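You operate a simulated robot arm through the tools that you are given. There is no shell and no other tool.

You are at the controls of a simulated robot arm. One attempt, no reset.

Task
Change the label box over to the bundle marked MEDIUM.
Fine: stand the old bundle on the side table and let the black slider forward again. Set down upright: label bundle, what you pick out.
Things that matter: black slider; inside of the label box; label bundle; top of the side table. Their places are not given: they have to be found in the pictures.

Only the result counts: the job must be done as asked and must still hold three seconds after the hand-in. Knocking over, shifting, dropping, spilling or breaking anything else fails it.

Robot
A 7-joint arm with a three-finger gripper, fixed in place. Base frame: the origin is at the foot of the arm, x ahead of it, y to its left, z up; the work surface is at about z = 88. Readings come in cm, degrees, newtons and seconds.
Its first joint turns from -166.0 to 166.0 degrees. Payload 2.69 kg.
Tool frame: the origin (TCP) lies between the finger pads and is the grasp point; the fingertips stand 3 cm ahead of it; z points along the fingers, y is the line along which they close. Largest opening 12.8 cm; the body of the gripper starts 11.7 cm behind the TCP.
Orientation is told as [roll, pitch, yaw] about the base's x, y, z axes, in that order, counted from this pose: with the fingers straight down and closing along the base's y, the tool's x points along the base's -x, its y along +y and its z along -z.

Tools
- The arm moves only by the tool drive_tool. Its argument "series" is a list of rows, each an object (a shift or turn left out is 0, a gripper value left out holds the last) with "travel": the shift along the tool's x, y, z in cm, a list of three; "rotation": the turn, a rotation vector about the tool's x, y, z in degrees, a list of three; "claw": the closure, from 0 (fully open) to 1 (shut). In form: [{"travel": [x, y, z], "rotation": [wx, wy, wz], "claw": claw}, ...]. A call has 1 to 20 rows; each row shifts and turns the commanded pose from where the row before left it, along the tool's axes as they then stand. A row lasts 0.2 s, in which the tool goes at most 5 cm and 8.6 degrees; a call with a longer step from one row to the next is refused whole, and so is a gripper value outside its range. A pose out of reach is approached as far as the arm can. The call stops where the force on the tool passes 90 N (or 10 N more than at its start, if that is more) or the arm is blocked; 0.2 s more then pass. Each finger halts on what it meets, pressing with about 27 N; the grip force reading is that of the motor and also rises with nothing between the fingers. The clock runs only during rows and for 0.2 s after the last one: add rows that do not move to give the fingers time. The reply holds the time, the measured pose of the TCP, the force on the tool along the base axes, the opening and the grip force, in the units named above and with some noise, with the torque about the TCP (base axes, N m) and any sound that the robot's microphone picked up, and new pictures: "views" is both (left out), scene, wrist or none.
- Cameras (640 x 400 px; columns grow to the right, rows downward): "scene" is fixed at [4.99, -64.87, 160.72]; the picture's right is [0.75, -0.67, 0.00], its down [-0.40, -0.45, -0.80] and it looks along [0.53, 0.60, -0.60] (base axes); focal length 318 px, centre (320, 200). "wrist" rides on the gripper at [5.8, 5.4, -13.1] in the tool frame; the picture's right is [-0.68, 0.74, 0.00], its down [-0.62, -0.57, -0.55] and it looks along [-0.40, -0.37, 0.84] (tool axes); focal length 234 px, centre (320, 200).
- raise_lower(by): slides the trunk up (or, below 0, down) by that many cm; the arm rides with it, the base frame stays. It gives what a move gives, with no picture.
- probe_pixels(camera, pixels): for up to 12 pixels [column, row] of the newest picture of that camera ("zoom" is the newest enlarged one), the place [x, y, z] in the base frame of the surface seen there, good to about 0.3 cm. No time passes.
- enlarge(camera, box): a new picture of the part [left, top, right, bottom] of that camera's present view, enlarged. No time passes.
- close_job(): hands the job in; it is judged then, once.

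Leave the gripper open and the arm clear of the work at the hand-in unless told otherwise.

The tools are called after "Emit:" by a JSON object that holds its "op" and its "data". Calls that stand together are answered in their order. drive_tool: Moves the arm, as the interface text tells. Its arguments: {"type":"object","properties":{"series":{"type":"array"},"views":{"type":"string","enum":["both","scene","wrist","none"]}},"required":["series"]} The other tools are called the same way: raise_lower (by) slides the trunk up or down; probe_pixels (camera, pixels) gives the place of the surface under pixels of a picture; enlarge (camera, box) takes an enlarged picture of a part of a camera's view; close_job () hands the job in.

At the start:

```text
clock: 0.0
eef_pos: [74.78, 4.51, 120.0]
tcp_rot: [0.0, 0.0, 0.1]
contact_force: [-0.6, 0.1, -0.5]
torque: [-0.01, -0.01, -0.01]
opening: 12.81
gripper_force: 0.2
trunk travel left (down, up): [-15.0, 20.0]
```

scene: 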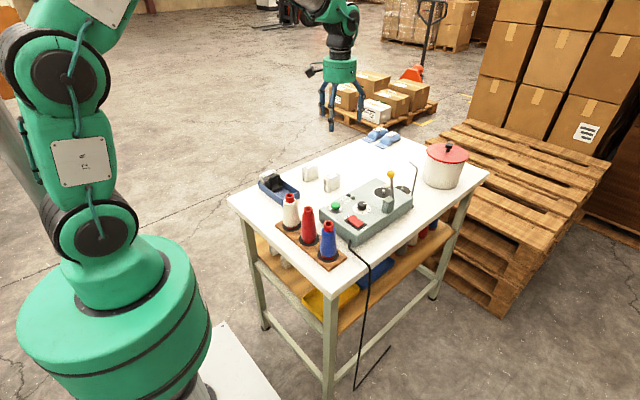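
wrist: 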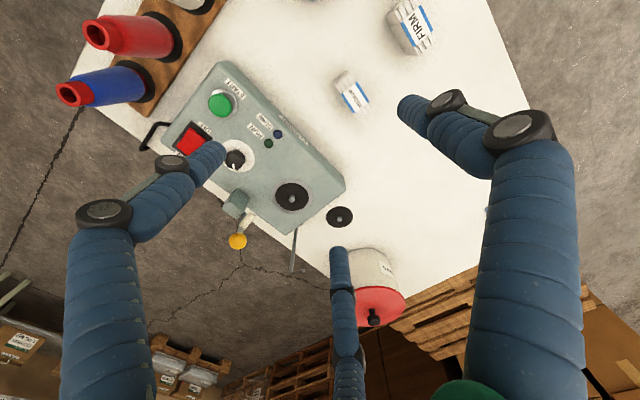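

The scene shows a table with a blue box with a black part near (278,187), two white bundles near (310,172) and (331,183), and a control box. I'll enlarge these areas to read the labels.

Emit:
{"op": "enlarge", "data": {"camera": "scene", "box": [240, 140, 360, 215]}}

Emit:
{"op": "enlarge", "data": {"camera": "wrist", "box": [300, 0, 460, 120]}}

```text
5.33 times, centred on (300, 178) of scene
```

zoom: 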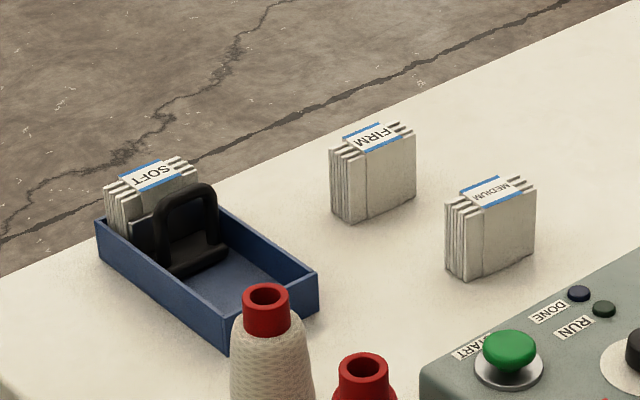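

```text
3.33 times, centred on (380, 60) of wrist
```

zoom: 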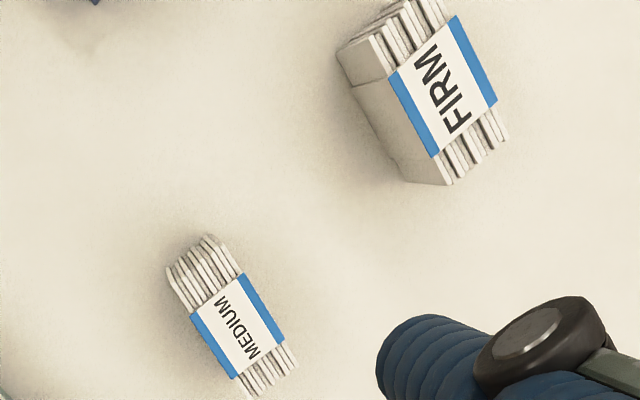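

The box holds "SOFT" with the black slider against it; "MEDIUM" stands at zoom (490,230). I'll measure the places of these parts in the scene zoom; a new zoom first so the pixels refer to it.

Emit:
{"op": "enlarge", "data": {"camera": "scene", "box": [252, 160, 312, 210]}}

Emit:
{"op": "probe_pixels", "data": {"camera": "scene", "pixels": [[300, 165], [240, 195], [400, 130], [480, 172], [265, 215], [310, 170], [331, 180], [335, 100], [440, 150], [365, 200], [520, 170], [300, 290]]}}

```text
8.00 times, centred on (282, 185) of scene
```

zoom: 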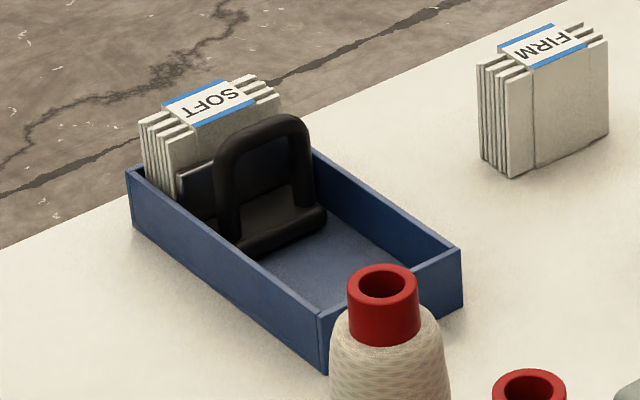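

```text
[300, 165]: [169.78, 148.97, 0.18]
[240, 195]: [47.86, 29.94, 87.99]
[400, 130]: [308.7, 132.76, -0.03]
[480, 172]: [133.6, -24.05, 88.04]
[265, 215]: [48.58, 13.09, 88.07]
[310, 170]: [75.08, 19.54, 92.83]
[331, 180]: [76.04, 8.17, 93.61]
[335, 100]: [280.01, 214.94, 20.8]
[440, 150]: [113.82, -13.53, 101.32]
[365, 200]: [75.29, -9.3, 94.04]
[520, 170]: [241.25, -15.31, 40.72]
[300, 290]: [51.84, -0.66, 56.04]
```

Now I'll probe the zoom picture: tray corners (128,170), (318,318), (460,250), rim (318,150), bundle top corners (143,122), (180,140), (275,95), (245,78), and slider parts (225,160), (300,125), (270,225), (195,185).

Emit:
{"op": "probe_pixels", "data": {"camera": "zoom", "pixels": [[129, 172], [319, 316], [460, 250], [318, 152], [146, 122], [182, 136], [272, 97], [245, 80], [228, 170], [298, 125], [275, 222], [196, 190]]}}

Emit:
{"op": "probe_pixels", "data": {"camera": "zoom", "pixels": [[210, 100], [265, 118], [310, 190], [255, 245], [320, 215], [340, 240], [300, 290], [220, 235], [160, 160], [545, 45], [482, 65], [605, 42]]}}

```text
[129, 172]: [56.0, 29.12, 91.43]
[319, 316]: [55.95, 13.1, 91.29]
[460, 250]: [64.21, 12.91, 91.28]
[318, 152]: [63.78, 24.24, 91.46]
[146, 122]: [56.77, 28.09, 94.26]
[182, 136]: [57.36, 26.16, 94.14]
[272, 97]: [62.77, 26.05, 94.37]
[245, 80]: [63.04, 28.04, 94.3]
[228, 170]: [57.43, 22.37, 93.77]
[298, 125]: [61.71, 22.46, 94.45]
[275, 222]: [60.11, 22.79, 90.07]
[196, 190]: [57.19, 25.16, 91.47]
```

```text
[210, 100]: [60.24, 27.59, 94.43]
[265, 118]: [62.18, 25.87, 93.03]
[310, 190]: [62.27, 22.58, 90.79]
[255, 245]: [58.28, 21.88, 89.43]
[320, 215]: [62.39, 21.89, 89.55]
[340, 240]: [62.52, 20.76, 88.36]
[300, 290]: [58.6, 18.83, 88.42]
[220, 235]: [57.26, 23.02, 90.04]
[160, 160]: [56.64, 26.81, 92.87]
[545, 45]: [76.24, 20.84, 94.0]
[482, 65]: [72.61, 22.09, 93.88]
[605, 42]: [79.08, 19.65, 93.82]
```

The tray runs x 56–64.2, y 12.9–29.1 with the rim at z≈91.4; SOFT stands at the +y end, top z≈94.3, slider plate near y 25 and its arch handle near y 22.4. Next I'll probe the cones, control box, table edges and the MEDIUM/FIRM bundles, to know what is in the way.

Emit:
{"op": "probe_pixels", "data": {"camera": "scene", "pixels": [[290, 197], [308, 209], [328, 224], [290, 225], [392, 173], [390, 200], [412, 165], [322, 215], [358, 245], [370, 140], [388, 126], [229, 199]]}}

Emit:
{"op": "enlarge", "data": {"camera": "scene", "box": [295, 155, 355, 205]}}

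Emit:
{"op": "enlarge", "data": {"camera": "wrist", "box": [60, 40, 460, 290]}}

```text
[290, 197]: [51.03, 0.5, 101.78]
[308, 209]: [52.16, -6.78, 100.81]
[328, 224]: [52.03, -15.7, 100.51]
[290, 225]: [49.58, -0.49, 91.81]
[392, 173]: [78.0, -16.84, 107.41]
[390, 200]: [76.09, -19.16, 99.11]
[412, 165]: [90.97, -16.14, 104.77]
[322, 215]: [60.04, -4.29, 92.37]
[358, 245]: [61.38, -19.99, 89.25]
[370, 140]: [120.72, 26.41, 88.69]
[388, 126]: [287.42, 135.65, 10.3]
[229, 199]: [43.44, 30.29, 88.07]
```

```text
8.00 times, centred on (325, 180) of scene
```

zoom: 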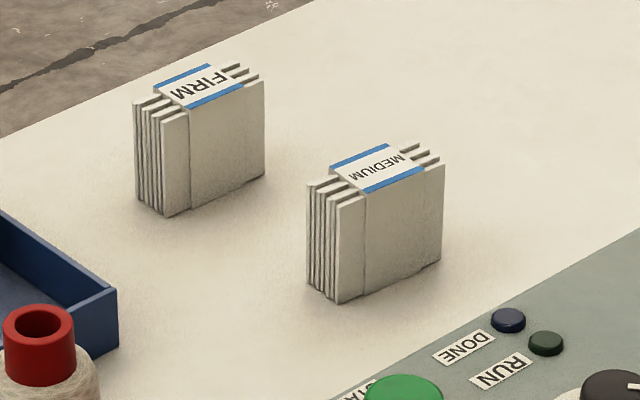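

```text
1.60 times, centred on (260, 165) of wrist
```

zoom: 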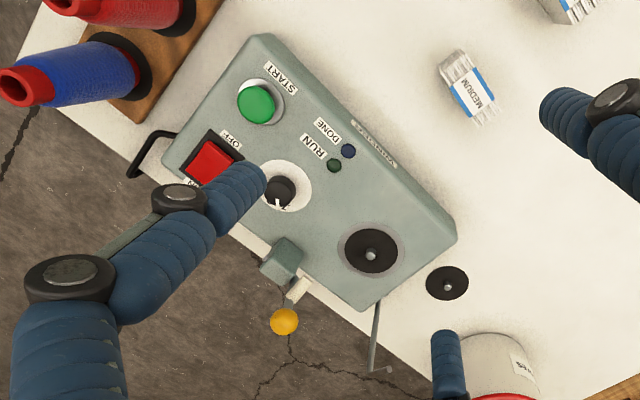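

I'll re-take the zoom on the two free bundles and probe the MEDIUM corners at (307,183), (340,200), (445,158), (413,145), base points (340,302), (443,262), and FIRM likewise.

Emit:
{"op": "enlarge", "data": {"camera": "scene", "box": [295, 155, 355, 205]}}

Emit:
{"op": "probe_pixels", "data": {"camera": "zoom", "pixels": [[309, 185], [341, 203], [442, 165], [412, 147], [341, 297], [440, 260], [376, 168], [400, 230], [312, 285], [137, 103], [168, 118], [262, 82]]}}

```text
8.00 times, centred on (325, 180) of scene
```

zoom: 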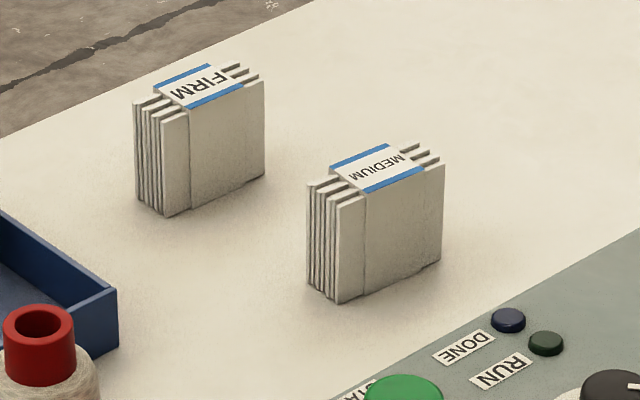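

```text
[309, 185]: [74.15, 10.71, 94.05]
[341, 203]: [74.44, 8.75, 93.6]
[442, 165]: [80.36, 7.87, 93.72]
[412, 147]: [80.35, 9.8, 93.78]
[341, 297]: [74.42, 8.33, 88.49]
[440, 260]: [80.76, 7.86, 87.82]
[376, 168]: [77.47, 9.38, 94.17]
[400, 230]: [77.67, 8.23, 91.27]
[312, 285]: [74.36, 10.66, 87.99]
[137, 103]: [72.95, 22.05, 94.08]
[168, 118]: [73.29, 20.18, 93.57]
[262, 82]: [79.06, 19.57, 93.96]
```

MEDIUM stands at about (77.4, 9.3), long side along x with a yaw near −8°, top z≈94. Now I'll move the open gripper over the tray at a safe height (to about (56, 25, 112)) to see the slider close up.

Emit:
{"op": "drive_tool", "data": {"series": [{"travel": [3.2, 3.5, 1.3]}, {"travel": [3.2, 3.5, 1.3]}, {"travel": [3.2, 3.5, 1.3]}, {"travel": [3.2, 3.5, 1.3]}, {"travel": [3.2, 3.5, 1.4]}, {"travel": [2.8, 3.0, 1.4]}, {}], "views": "both"}}

```text
clock: 1.6
eef_pos: [55.83, 24.94, 112.0]
tcp_rot: [-0.1, 0.0, 0.0]
contact_force: [-1.6, 0.8, -0.3]
torque: [-0.05, -0.04, 0.02]
opening: 12.78
gripper_force: 0.1
trunk travel left (down, up): [-15.0, 20.0]
```

scene: 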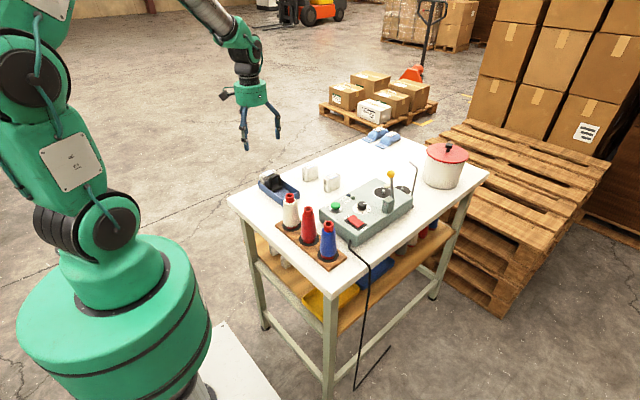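
wrist: 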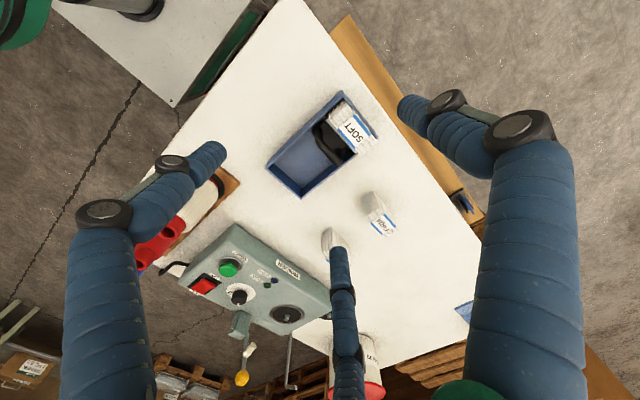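

I'll enlarge the wrist view of the tray and the gripper in the scene view.

Emit:
{"op": "enlarge", "data": {"camera": "scene", "box": [200, 20, 320, 160]}}

Emit:
{"op": "enlarge", "data": {"camera": "wrist", "box": [255, 80, 395, 205]}}

```text
2.86 times, centred on (260, 90) of scene
```

zoom: 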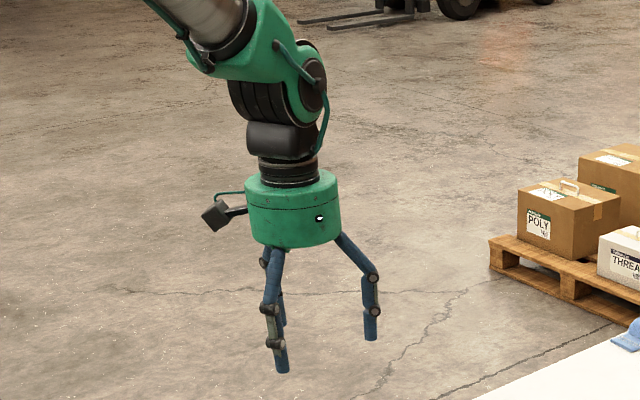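

```text
3.20 times, centred on (325, 142) of wrist
```

zoom: 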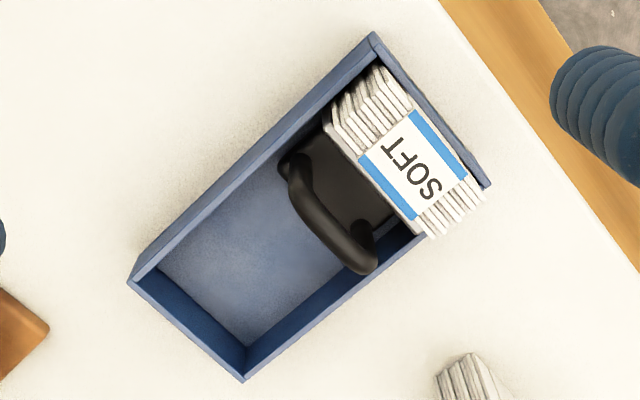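

The drawn gripper seems to have three fingers. I'll probe the fingertips in the wrist view at (405,105), (215,150), (338,252) plus the tray in that view, to learn how they sit relative to the TCP.

Emit:
{"op": "probe_pixels", "data": {"camera": "wrist", "pixels": [[404, 105], [215, 152], [337, 252], [440, 105], [172, 165], [342, 295], [510, 130], [100, 215], [200, 160], [410, 115]]}}

Emit:
{"op": "enlarge", "data": {"camera": "wrist", "box": [255, 80, 395, 205]}}

Emit:
{"op": "probe_pixels", "data": {"camera": "zoom", "pixels": [[295, 150], [300, 200], [330, 240], [365, 260], [320, 175], [380, 210], [350, 150], [410, 230], [240, 290], [480, 195], [405, 180], [340, 130]]}}

```text
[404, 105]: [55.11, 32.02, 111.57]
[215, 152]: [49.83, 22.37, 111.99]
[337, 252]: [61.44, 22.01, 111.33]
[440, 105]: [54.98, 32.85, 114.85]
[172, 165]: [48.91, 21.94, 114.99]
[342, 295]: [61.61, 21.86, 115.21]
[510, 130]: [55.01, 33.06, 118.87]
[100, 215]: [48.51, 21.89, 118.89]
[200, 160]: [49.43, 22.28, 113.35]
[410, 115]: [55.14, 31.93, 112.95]
```

```text
3.20 times, centred on (325, 142) of wrist
```

zoom: 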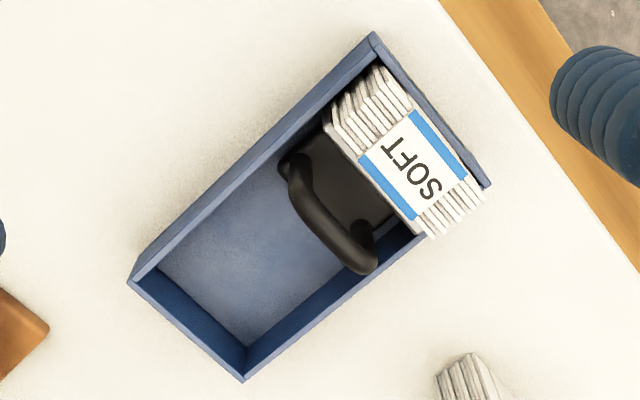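

```text
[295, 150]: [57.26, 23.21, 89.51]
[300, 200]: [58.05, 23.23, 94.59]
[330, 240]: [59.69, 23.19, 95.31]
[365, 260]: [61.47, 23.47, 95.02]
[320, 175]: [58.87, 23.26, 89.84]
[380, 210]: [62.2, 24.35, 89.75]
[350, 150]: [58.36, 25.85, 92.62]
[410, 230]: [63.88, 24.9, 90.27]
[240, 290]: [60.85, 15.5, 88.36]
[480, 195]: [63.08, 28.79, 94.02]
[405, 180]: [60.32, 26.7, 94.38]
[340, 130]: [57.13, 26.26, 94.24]
```

The drawn fingertips sit at the TCP height on a ~6.6 cm circle, while the text says two fingers reaching 3 cm ahead. To find out which is real I'll close the gripper and go to a free spot of the table at about (68.5, 15), stopping at z = 96 first.

Emit:
{"op": "drive_tool", "data": {"series": [{"travel": [-3.2, -2.5, 3.0], "claw": 1}, {"travel": [-3.2, -2.5, 3.0]}, {"travel": [-3.2, -2.5, 3.0]}, {"travel": [-3.1, -2.4, 3.0]}, {"travel": [0, 0, 4.0]}, {}], "views": "both"}}

```text
refused: row 1 steps farther than a row can; nothing moved
```

That step was just over 5 cm; I'll split it smaller.

Emit:
{"op": "drive_tool", "data": {"series": [{"travel": [-2.6, -2.0, 2.4], "claw": 1}, {"travel": [-2.6, -2.0, 2.4]}, {"travel": [-2.5, -2.0, 2.4]}, {"travel": [-2.5, -2.0, 2.4]}, {"travel": [-2.5, -1.9, 2.4]}, {"travel": [0, 0, 4.0]}, {}], "views": "both"}}

```text
clock: 3.2
eef_pos: [68.84, 14.84, 95.93]
tcp_rot: [0.0, 0.0, 0.0]
contact_force: [0.5, -0.3, -0.1]
torque: [0.0, 0.04, -0.03]
opening: 0.23
gripper_force: 26.7
trunk travel left (down, up): [-15.0, 20.0]
```

scene: 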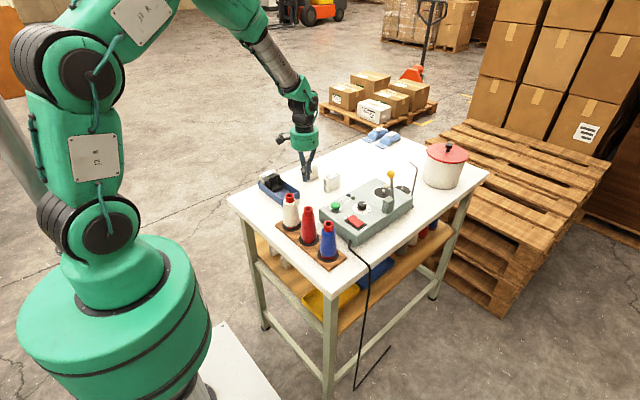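
wrist: 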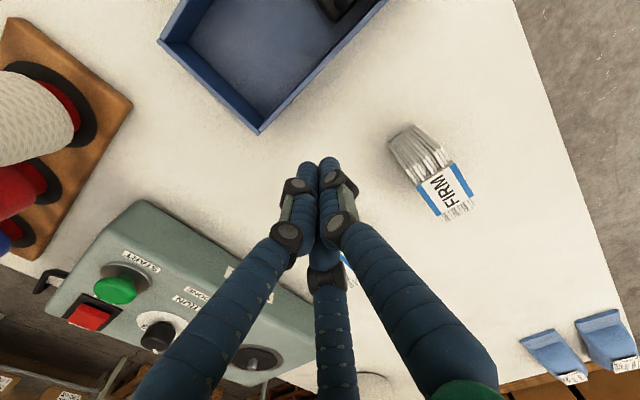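

Closed, the drawn fingers meet at (318,170) in the wrist view. I'll probe the tips there, then lower gently with force readings.

Emit:
{"op": "probe_pixels", "data": {"camera": "wrist", "pixels": [[307, 168], [328, 164], [318, 255], [307, 180], [330, 180]]}}

Emit:
{"op": "drive_tool", "data": {"series": [{"travel": [0, 0, 1.5]}, {"travel": [0, 0, 1.2]}, {"travel": [0, 0, 1.0]}, {"travel": [0, 0, 0.6]}, {}], "views": "none"}}

```text
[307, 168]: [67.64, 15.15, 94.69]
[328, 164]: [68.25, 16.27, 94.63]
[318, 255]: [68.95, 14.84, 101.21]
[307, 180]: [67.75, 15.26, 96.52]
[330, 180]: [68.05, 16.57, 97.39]
```

```text
clock: 4.4
eef_pos: [68.59, 15.1, 91.68]
tcp_rot: [0.0, 0.0, -0.1]
contact_force: [0.3, 0.4, 0.0]
torque: [0.01, 0.02, -0.03]
opening: 0.23
gripper_force: 26.8
trunk travel left (down, up): [-15.0, 20.0]
```

No contact yet at TCP z = 91.68. I'll go down in 0.3 cm steps.

Emit:
{"op": "drive_tool", "data": {"series": [{"travel": [0, 0, 0.3]}, {}, {"travel": [0, 0, 0.3]}, {}, {"travel": [0, 0, 0.2]}, {}], "views": "none"}}

```text
clock: 5.8
eef_pos: [68.68, 15.23, 90.88]
tcp_rot: [0.0, 0.0, 0.0]
contact_force: [-0.3, 0.1, -0.7]
torque: [0.01, -0.01, 0.0]
opening: 0.25
gripper_force: 26.9
trunk travel left (down, up): [-15.0, 20.0]
```

Emit:
{"op": "drive_tool", "data": {"series": [{"travel": [0, 0, 0.2]}, {}, {"travel": [0, 0, 0.2]}, {}], "views": "wrist"}}

```text
clock: 6.8
eef_pos: [68.56, 15.17, 90.74]
tcp_rot: [0.0, 0.0, 0.0]
contact_force: [-4.9, 2.1, 19.1]
torque: [0.0, 0.26, 0.02]
opening: 0.23
gripper_force: 31.8
trunk travel left (down, up): [-15.0, 20.0]
```

wrist: 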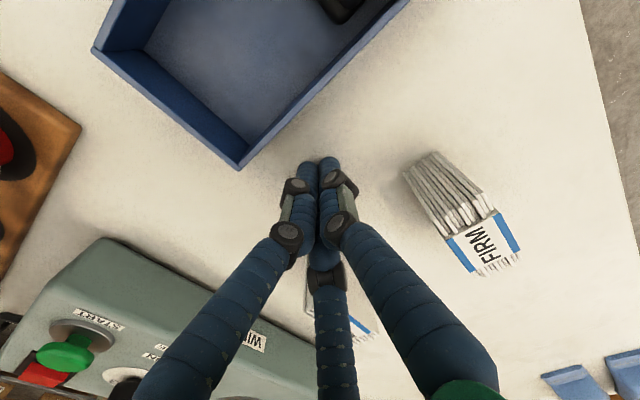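

Contact came at TCP z ≈ 90.8 over the table at 88, so the tips really stand ~3 cm ahead of the TCP, as described. Now I'll rise to z ≈ 101, open to about 2.4 cm (claw 0.81) and go above the slider's arch bar at (60, 22.9).

Emit:
{"op": "drive_tool", "data": {"series": [{"travel": [0, 0, -3.5]}, {"travel": [0, 0, -3.5]}, {"travel": [0, 0, -3.5], "claw": 0.81}, {"travel": [2.9, 2.6, 0]}, {"travel": [2.9, 2.6, 0]}, {"travel": [2.8, 2.6, 0]}, {}, {}], "views": "both"}}

```text
clock: 8.6
eef_pos: [60.06, 22.85, 100.87]
tcp_rot: [0.0, 0.0, 0.0]
contact_force: [0.0, 0.2, 0.6]
torque: [0.01, -0.01, 0.0]
opening: 2.43
gripper_force: 0.0
trunk travel left (down, up): [-15.0, 20.0]
```

scene: 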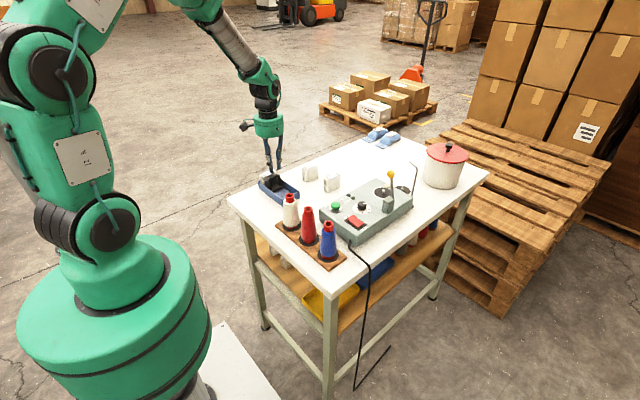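
wrist: 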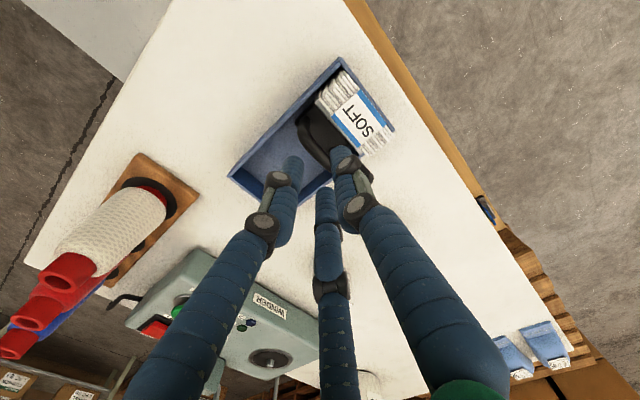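

The fingers straddle the arch bar from above with a 2.43 cm opening. I'll lower in small steps to TCP z ≈ 94.2 watching the force.

Emit:
{"op": "drive_tool", "data": {"series": [{"travel": [0, 0, 2.2]}, {"travel": [0, 0, 1.0]}, {"travel": [0, 0, 1.0]}, {}], "views": "wrist"}}

```text
clock: 9.6
eef_pos: [60.17, 22.63, 97.4]
tcp_rot: [0.1, -0.5, 0.0]
contact_force: [-13.5, -25.0, 38.8]
torque: [-0.25, 0.77, 0.67]
opening: 4.11
gripper_force: 10.3
trunk travel left (down, up): [-15.0, 20.0]
stopped in row 4: the force on the tool passed its limit at 112 N (the readings are from after the stop); the commanded pose is now the measured one
```

wrist: 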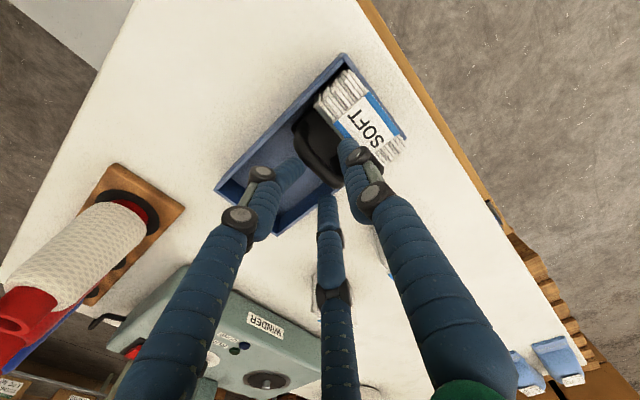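

Contact at TCP z ≈ 97.4: the tips met the arch and were pushed apart to 4.1 cm. I'll back straight up and look.

Emit:
{"op": "drive_tool", "data": {"series": [{"travel": [0, 0, -2.0]}, {"travel": [0, 0, -4.0]}, {"travel": [0, 0, -4.0]}, {}], "views": "both"}}

Emit:
{"op": "enlarge", "data": {"camera": "scene", "box": [240, 120, 320, 210]}}

Emit:
{"op": "enlarge", "data": {"camera": "wrist", "box": [230, 50, 420, 220]}}

```text
clock: 10.6
eef_pos: [60.38, 23.06, 106.99]
tcp_rot: [-0.1, -0.2, 0.1]
contact_force: [-0.5, 0.4, 0.4]
torque: [0.04, -0.03, 0.01]
opening: 2.44
gripper_force: 0.0
trunk travel left (down, up): [-15.0, 20.0]
```

scene: 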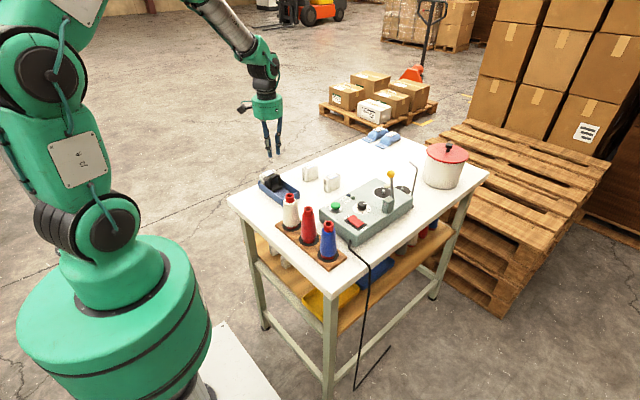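
wrist: 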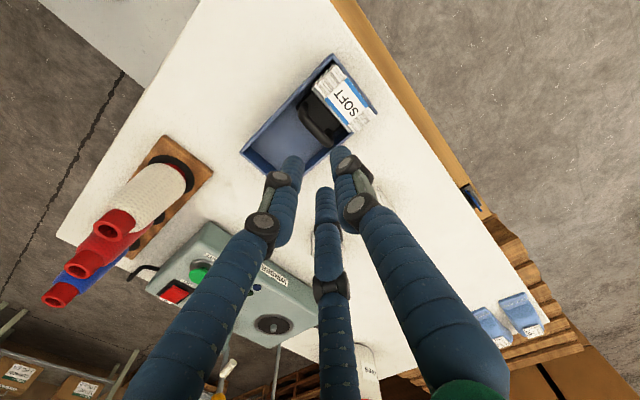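

```text
4.44 times, centred on (280, 165) of scene
```

zoom: 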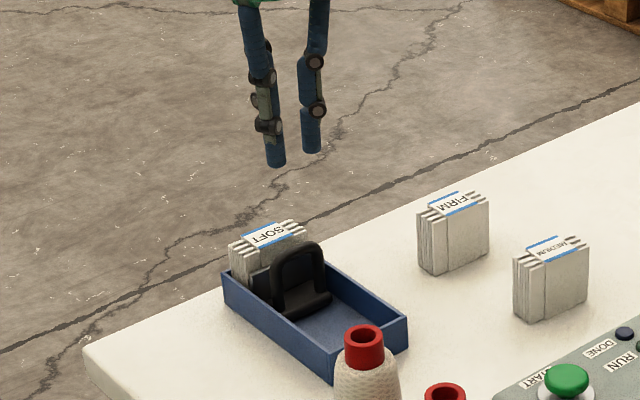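

```text
2.35 times, centred on (325, 135) of wrist
```

zoom: 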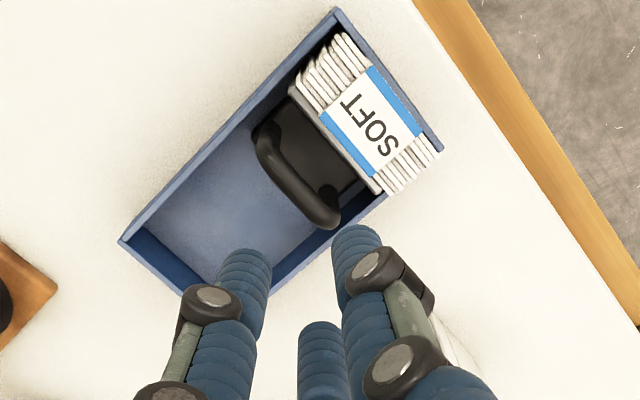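

I'll probe the drawn tips in this zoom ((245,255), (320,330), (355,232)) and the arch ((270,150), (300,195), (328,215)), plus tray corners and bundle for any shift.

Emit:
{"op": "probe_pixels", "data": {"camera": "zoom", "pixels": [[245, 255], [320, 327], [355, 232], [262, 145], [295, 190], [330, 218], [270, 135], [336, 190], [123, 243], [338, 14], [375, 120], [384, 190]]}}

```text
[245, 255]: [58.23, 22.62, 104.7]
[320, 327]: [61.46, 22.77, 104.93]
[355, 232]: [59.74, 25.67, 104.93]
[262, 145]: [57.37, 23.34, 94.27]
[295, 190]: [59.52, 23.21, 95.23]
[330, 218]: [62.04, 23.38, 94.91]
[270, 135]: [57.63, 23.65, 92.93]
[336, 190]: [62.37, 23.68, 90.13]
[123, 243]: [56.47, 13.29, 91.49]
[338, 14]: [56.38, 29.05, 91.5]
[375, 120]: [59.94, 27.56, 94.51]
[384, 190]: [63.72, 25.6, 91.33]
```

The tray, slider and SOFT are where they were. Before trying again I want to know how the fingers really close; I'll probe the control box edge, the cone board and the table around MEDIUM to plan a harmless test grasp on MEDIUM (which I must pick up anyway).

Emit:
{"op": "enlarge", "data": {"camera": "scene", "box": [265, 160, 365, 270]}}

Emit:
{"op": "probe_pixels", "data": {"camera": "scene", "pixels": [[321, 213], [375, 180], [345, 192], [340, 186], [278, 232], [344, 260], [300, 215], [285, 222], [295, 230], [275, 228], [330, 190], [350, 186]]}}

```text
3.64 times, centred on (315, 215) of scene
```

zoom: 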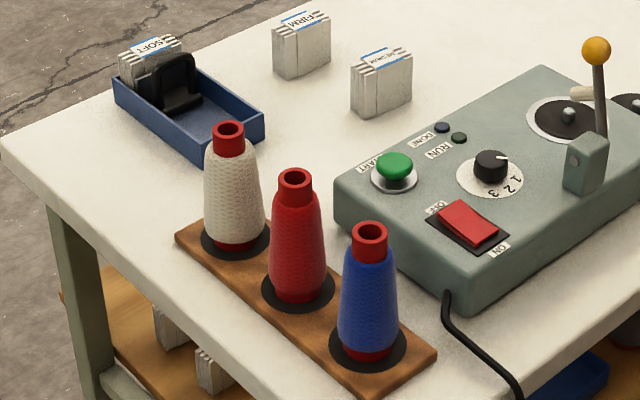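

```text
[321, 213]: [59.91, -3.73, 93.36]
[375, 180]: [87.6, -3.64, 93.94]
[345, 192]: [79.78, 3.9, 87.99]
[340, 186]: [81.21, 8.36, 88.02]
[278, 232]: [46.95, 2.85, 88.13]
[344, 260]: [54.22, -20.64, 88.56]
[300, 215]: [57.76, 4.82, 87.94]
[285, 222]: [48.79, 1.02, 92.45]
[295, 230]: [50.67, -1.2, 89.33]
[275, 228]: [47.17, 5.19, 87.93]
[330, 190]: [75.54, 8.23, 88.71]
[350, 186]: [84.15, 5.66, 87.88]
```

The control box begins at y ≈ −3.6, so MEDIUM at (77.3, 9.3), turned about −8.4°, has room around it. I'll go above it, open to ~6.4 cm and turn 8.4° to match.

Emit:
{"op": "drive_tool", "data": {"series": [{"travel": [-3.4, -2.8, 0], "claw": 0.5}, {"travel": [-3.4, -2.8, 0]}, {"travel": [-3.4, -2.8, 0]}, {"travel": [-3.4, -2.8, 0]}, {"travel": [-3.3, -2.6, 0]}, {"rotation": [0, 0, 8.4]}, {}, {}], "views": "both"}}

```text
clock: 12.4
eef_pos: [77.09, 9.13, 106.89]
tcp_rot: [0.0, -0.2, -8.4]
contact_force: [-0.2, 0.3, -0.7]
torque: [-0.01, 0.01, 0.0]
opening: 6.37
gripper_force: 0.0
trunk travel left (down, up): [-15.0, 20.0]
```

scene: 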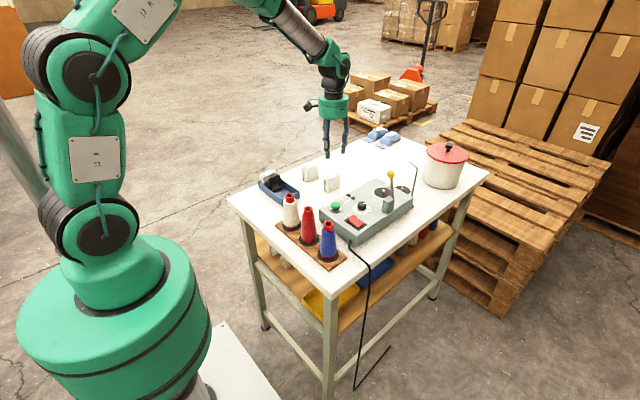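
wrist: 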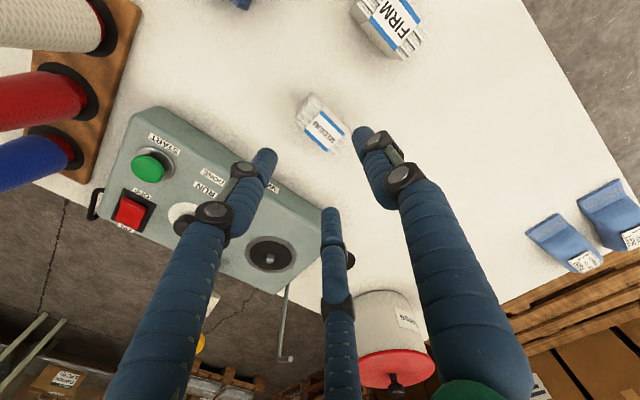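

The open fingers are over MEDIUM. I'll lower to TCP z ≈ 98 (tips ~1 cm above its top) and look.

Emit:
{"op": "drive_tool", "data": {"series": [{"travel": [0, 0, 3.0]}, {"travel": [0, 0, 3.0]}, {"travel": [0, 0, 2.9]}, {}, {}], "views": "both"}}

Emit:
{"op": "enlarge", "data": {"camera": "wrist", "box": [220, 60, 420, 260]}}

Emit:
{"op": "enlarge", "data": {"camera": "scene", "box": [300, 130, 370, 205]}}

```text
clock: 13.6
eef_pos: [77.09, 9.14, 98.16]
tcp_rot: [0.1, -0.2, -8.4]
contact_force: [0.2, 1.1, 0.5]
torque: [0.03, 0.02, -0.02]
opening: 6.43
gripper_force: 0.2
trunk travel left (down, up): [-15.0, 20.0]
```

scene: 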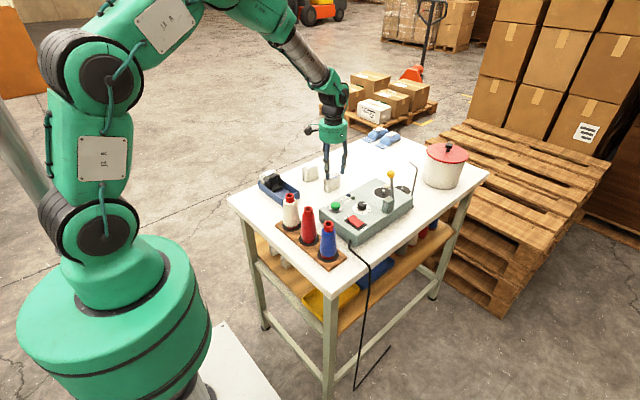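
wrist: 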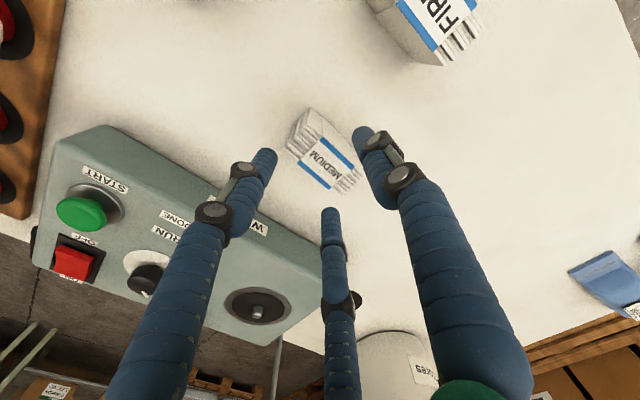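

```text
2.00 times, centred on (320, 160) of wrist
```

zoom: 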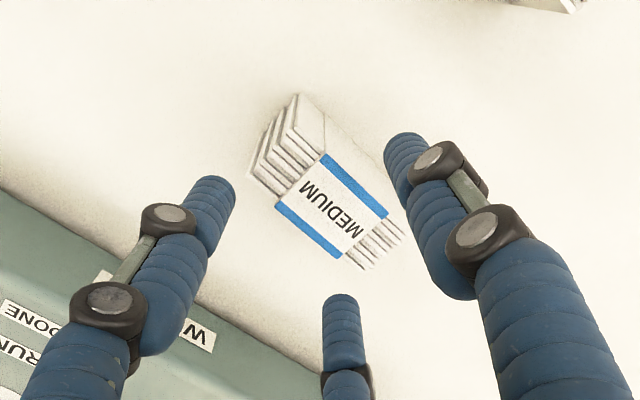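

```text
5.33 times, centred on (335, 168) of scene
```

zoom: 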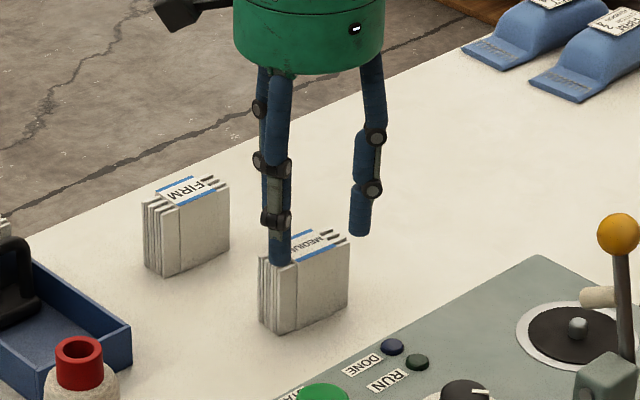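

I'll probe the MEDIUM label in the wrist view to center the grasp: label corners at wrist (322,137), (353,167), (332,188), (298,160).

Emit:
{"op": "probe_pixels", "data": {"camera": "wrist", "pixels": [[323, 139], [353, 168], [331, 188], [299, 163], [325, 163], [308, 109], [286, 143], [346, 194], [360, 176], [330, 125]]}}

```text
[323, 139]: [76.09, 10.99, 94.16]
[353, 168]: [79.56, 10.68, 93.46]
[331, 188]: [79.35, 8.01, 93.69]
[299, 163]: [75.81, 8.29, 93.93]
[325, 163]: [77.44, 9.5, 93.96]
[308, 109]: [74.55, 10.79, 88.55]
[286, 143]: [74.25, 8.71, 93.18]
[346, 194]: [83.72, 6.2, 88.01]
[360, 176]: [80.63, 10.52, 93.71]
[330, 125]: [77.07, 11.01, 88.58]
```

MEDIUM's centre is near (77.6, 9.5). I'll shift +0.4/+0.35 and lower to TCP z ≈ 94.7, then close gently in stages.

Emit:
{"op": "drive_tool", "data": {"series": [{"travel": [-0.45, 0.4, 0]}, {"travel": [0, 0, 1.5]}, {"travel": [0, 0, 1.0]}, {"travel": [0, 0, 1.0]}, {}], "views": "none"}}

```text
clock: 14.8
eef_pos: [77.73, 9.37, 94.44]
tcp_rot: [0.0, 0.1, -8.3]
contact_force: [0.2, 0.1, 0.4]
torque: [0.0, 0.08, 0.01]
opening: 6.65
gripper_force: 0.0
trunk travel left (down, up): [-15.0, 20.0]
```

No contact, TCP z 94.44. I'll lift 0.2 cm and close in stages.

Emit:
{"op": "drive_tool", "data": {"series": [{"travel": [0, 0, -0.2], "claw": 0.65}, {"claw": 0.7}, {"claw": 0.75}, {"claw": 0.8}, {}], "views": "both"}}

Emit:
{"op": "enlarge", "data": {"camera": "wrist", "box": [220, 60, 420, 260]}}

Emit:
{"op": "enlarge", "data": {"camera": "scene", "box": [300, 130, 370, 205]}}

```text
clock: 16.0
eef_pos: [77.62, 9.48, 94.91]
tcp_rot: [0.1, -0.3, -8.4]
contact_force: [-0.3, -0.6, -0.5]
torque: [-0.03, -0.02, -0.03]
opening: 3.72
gripper_force: 27.1
trunk travel left (down, up): [-15.0, 20.0]
```

scene: 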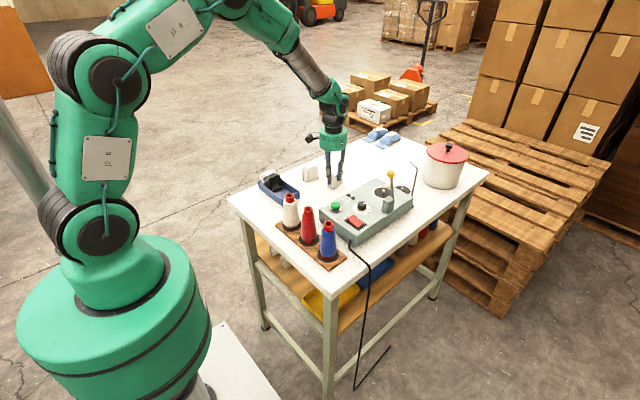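
wrist: 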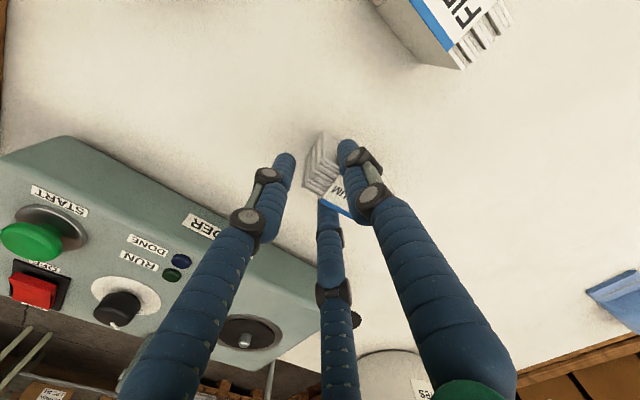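

```text
2.00 times, centred on (320, 160) of wrist
```

zoom: 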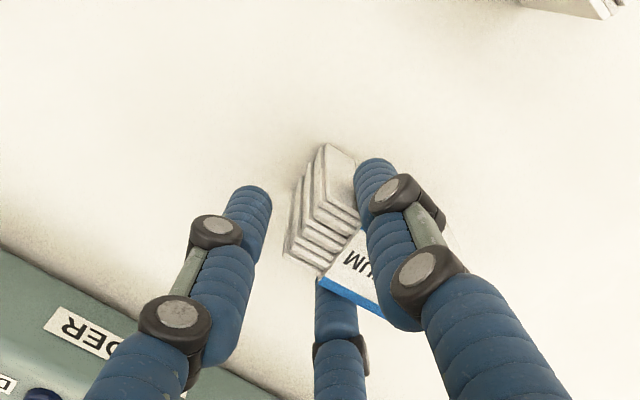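

```text
5.33 times, centred on (335, 168) of scene
```

zoom: 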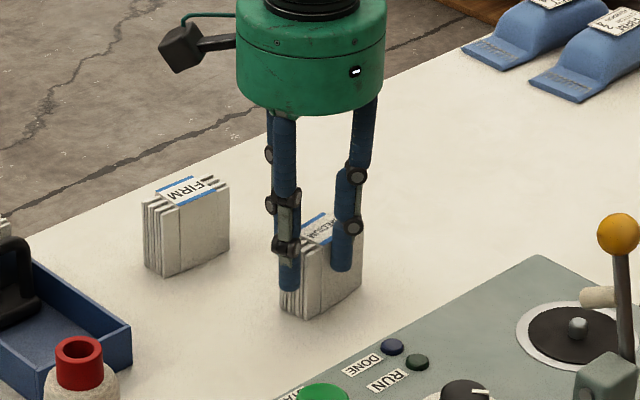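

The grip stopped at 3.72 cm, and MEDIUM seems turned a little. I'll probe its present corners and the fingers in the wrist zoom to understand the contact.

Emit:
{"op": "enlarge", "data": {"camera": "wrist", "box": [270, 110, 370, 230]}}

Emit:
{"op": "probe_pixels", "data": {"camera": "wrist", "pixels": [[323, 134], [303, 185], [337, 147], [320, 195], [328, 190], [322, 203], [345, 210], [283, 157], [325, 215], [348, 145], [339, 170], [292, 165]]}}

```text
3.33 times, centred on (320, 170) of wrist
```

zoom: 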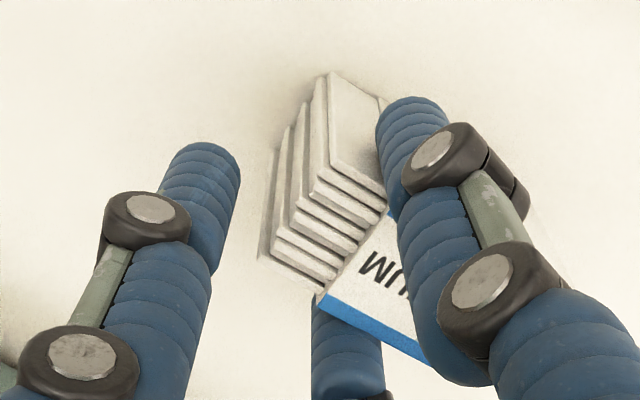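

```text
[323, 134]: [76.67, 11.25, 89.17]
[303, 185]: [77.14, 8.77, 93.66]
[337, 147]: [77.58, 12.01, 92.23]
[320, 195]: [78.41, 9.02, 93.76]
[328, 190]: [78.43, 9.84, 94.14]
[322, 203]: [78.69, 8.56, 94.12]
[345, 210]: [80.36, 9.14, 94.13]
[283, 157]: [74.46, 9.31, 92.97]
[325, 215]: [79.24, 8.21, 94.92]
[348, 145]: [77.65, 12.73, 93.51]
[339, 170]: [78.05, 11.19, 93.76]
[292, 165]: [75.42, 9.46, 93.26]
```

The contact pattern (left finger on the bundle's end, opening 3.7) shows the drawn three fingers are real: one on +y, two at −y spread left/right. So I must offset grasps accordingly. I'll open wide enough to free MEDIUM, rise straight up, and look at it.

Emit:
{"op": "drive_tool", "data": {"series": [{"claw": 0.65}, {"claw": 0.5}, {"claw": 0.4}, {"travel": [0, 0, -2.0]}, {"travel": [0, 0, -4.0]}, {"travel": [0, 0, -4.0]}, {}], "views": "both"}}

Emit:
{"op": "enlarge", "data": {"camera": "scene", "box": [300, 140, 370, 205]}}

Emit:
{"op": "enlarge", "data": {"camera": "wrist", "box": [220, 60, 420, 260]}}

```text
clock: 17.6
eef_pos: [77.84, 9.35, 104.6]
tcp_rot: [0.0, -0.2, -8.4]
contact_force: [-0.6, -0.4, 0.2]
torque: [-0.05, -0.04, 0.01]
opening: 7.66
gripper_force: 0.1
trunk travel left (down, up): [-15.0, 20.0]
```

scene: 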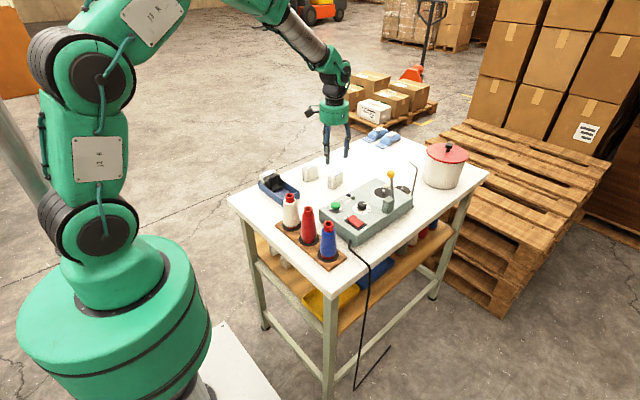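
wrist: 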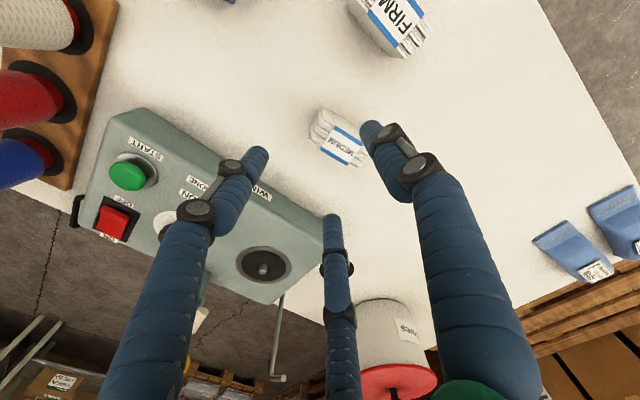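

```text
6.15 times, centred on (335, 172) of scene
```

zoom: 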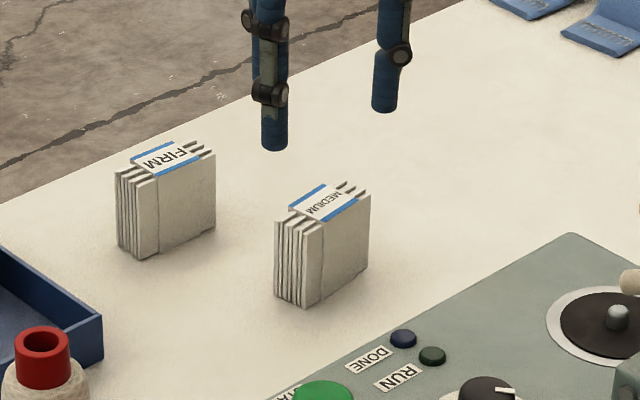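

```text
2.00 times, centred on (320, 160) of wrist
```

zoom: 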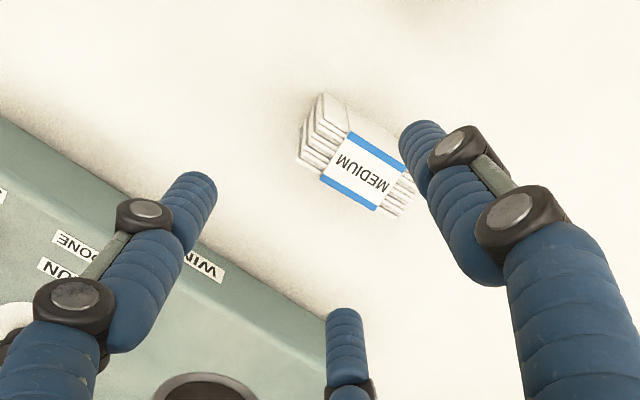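

MEDIUM still stands upright, just turned a bit. Now to the slider: I'll turn back to yaw 0, open to 3.6 cm, and go above the arch with TCP at (60, 22.0), so the single +y finger drops between arch and bundle and the two others in front of the arch.

Emit:
{"op": "drive_tool", "data": {"series": [{"rotation": [0, 0, -8.4], "claw": 0.72}, {"travel": [3.6, 2.5, 0]}, {"travel": [3.6, 2.5, 0]}, {"travel": [3.6, 2.5, 0]}, {"travel": [3.6, 2.6, 0]}, {"travel": [3.5, 2.6, 0]}, {}, {}], "views": "wrist"}}

Emit:
{"op": "enlarge", "data": {"camera": "wrist", "box": [220, 60, 420, 260]}}

```text
clock: 19.4
eef_pos: [59.66, 22.32, 104.88]
tcp_rot: [0.0, -0.1, 0.0]
contact_force: [-0.2, 0.3, -0.4]
torque: [-0.02, -0.02, 0.01]
opening: 3.59
gripper_force: 0.1
trunk travel left (down, up): [-15.0, 20.0]
```

wrist: 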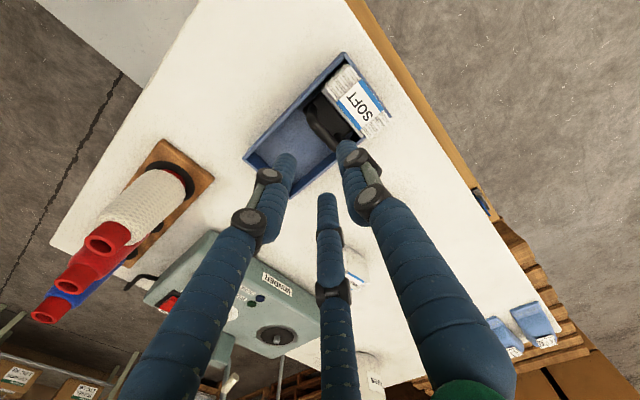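

```text
2.00 times, centred on (320, 160) of wrist
```

zoom: 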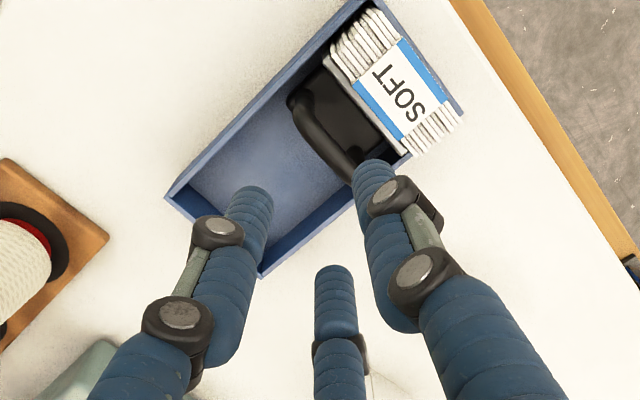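

I'll read the pose a couple more times without moving to average out the noise.

Emit:
{"op": "drive_tool", "data": {"series": [{}], "views": "none"}}

Emit:
{"op": "drive_tool", "data": {"series": [{}], "views": "none"}}

Emit:
{"op": "drive_tool", "data": {"series": [{}], "views": "none"}}

Emit:
{"op": "probe_pixels", "data": {"camera": "wrist", "pixels": [[285, 158], [327, 196], [345, 145], [312, 120], [320, 135], [330, 147], [335, 130], [310, 118], [345, 110], [333, 95], [365, 130], [380, 108]]}}

```text
clock: 19.8
eef_pos: [59.77, 22.25, 104.78]
tcp_rot: [0.0, -0.2, 0.0]
contact_force: [-0.6, -0.4, -0.5]
torque: [0.03, 0.0, 0.0]
opening: 3.57
gripper_force: 0.1
trunk travel left (down, up): [-15.0, 20.0]
```

```text
clock: 20.2
eef_pos: [59.66, 22.23, 104.79]
tcp_rot: [0.1, -0.2, 0.1]
contact_force: [0.6, 0.0, 0.2]
torque: [0.01, -0.01, -0.01]
opening: 3.57
gripper_force: 0.1
trunk travel left (down, up): [-15.0, 20.0]
```

```text
clock: 20.6
eef_pos: [59.6, 22.25, 104.83]
tcp_rot: [0.1, -0.1, -0.1]
contact_force: [0.6, -0.1, 0.2]
torque: [0.0, -0.02, 0.01]
opening: 3.59
gripper_force: 0.0
trunk travel left (down, up): [-15.0, 20.0]
```

```text
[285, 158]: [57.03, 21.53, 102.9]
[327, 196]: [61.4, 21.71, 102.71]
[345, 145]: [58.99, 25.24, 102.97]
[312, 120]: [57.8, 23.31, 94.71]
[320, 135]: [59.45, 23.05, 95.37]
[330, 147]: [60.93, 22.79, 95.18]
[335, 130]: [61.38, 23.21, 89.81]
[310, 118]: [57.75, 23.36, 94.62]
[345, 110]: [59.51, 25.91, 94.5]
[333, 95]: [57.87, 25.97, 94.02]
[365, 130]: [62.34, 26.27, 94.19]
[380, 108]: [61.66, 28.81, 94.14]
```

TCP averages (59.7, 22.26); the fingers should clear arch (y 22.35–23.5) and SOFT (y ≥ 25.9) by about half a cm. Lowering slowly to TCP z ≈ 94.5.

Emit:
{"op": "drive_tool", "data": {"series": [{"travel": [-0.2, 0, 3.0]}, {"travel": [0, 0, 3.0]}, {"travel": [0, 0, 1.2]}, {"travel": [0, 0, 1.0]}, {"travel": [0, 0, 1.0]}, {"travel": [0, 0, 1.0]}, {}], "views": "wrist"}}

Emit:
{"op": "enlarge", "data": {"camera": "wrist", "box": [220, 60, 420, 260]}}

```text
clock: 22.2
eef_pos: [60.6, 22.33, 95.57]
tcp_rot: [0.4, -1.1, 0.0]
contact_force: [-3.4, 0.5, 33.6]
torque: [1.01, 0.1, 0.54]
opening: 3.47
gripper_force: 0.0
trunk travel left (down, up): [-15.0, 20.0]
stopped in row 7: the force on the tool passed its limit at 93 N (the readings are from after the stop); the commanded pose is now the measured one
```

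wrist: 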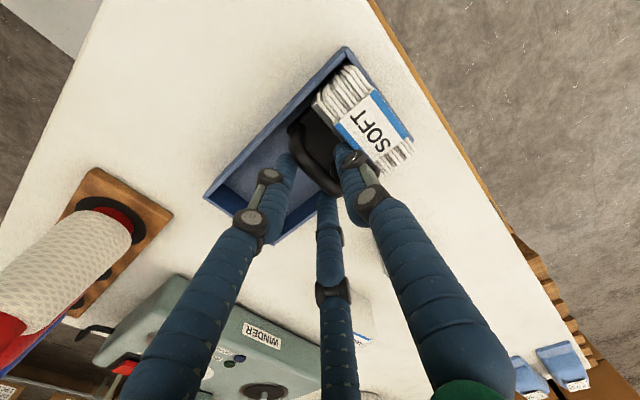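

```text
2.00 times, centred on (320, 160) of wrist
```

zoom: 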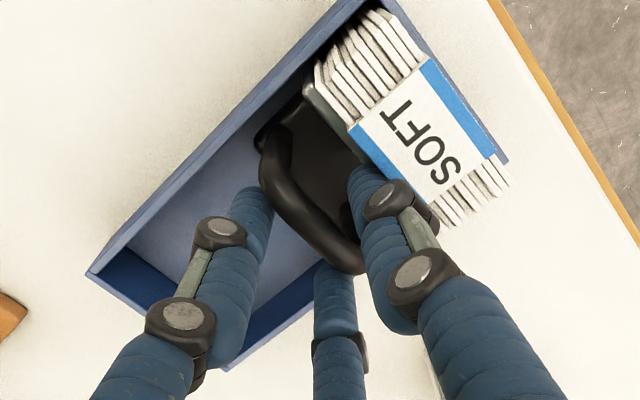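

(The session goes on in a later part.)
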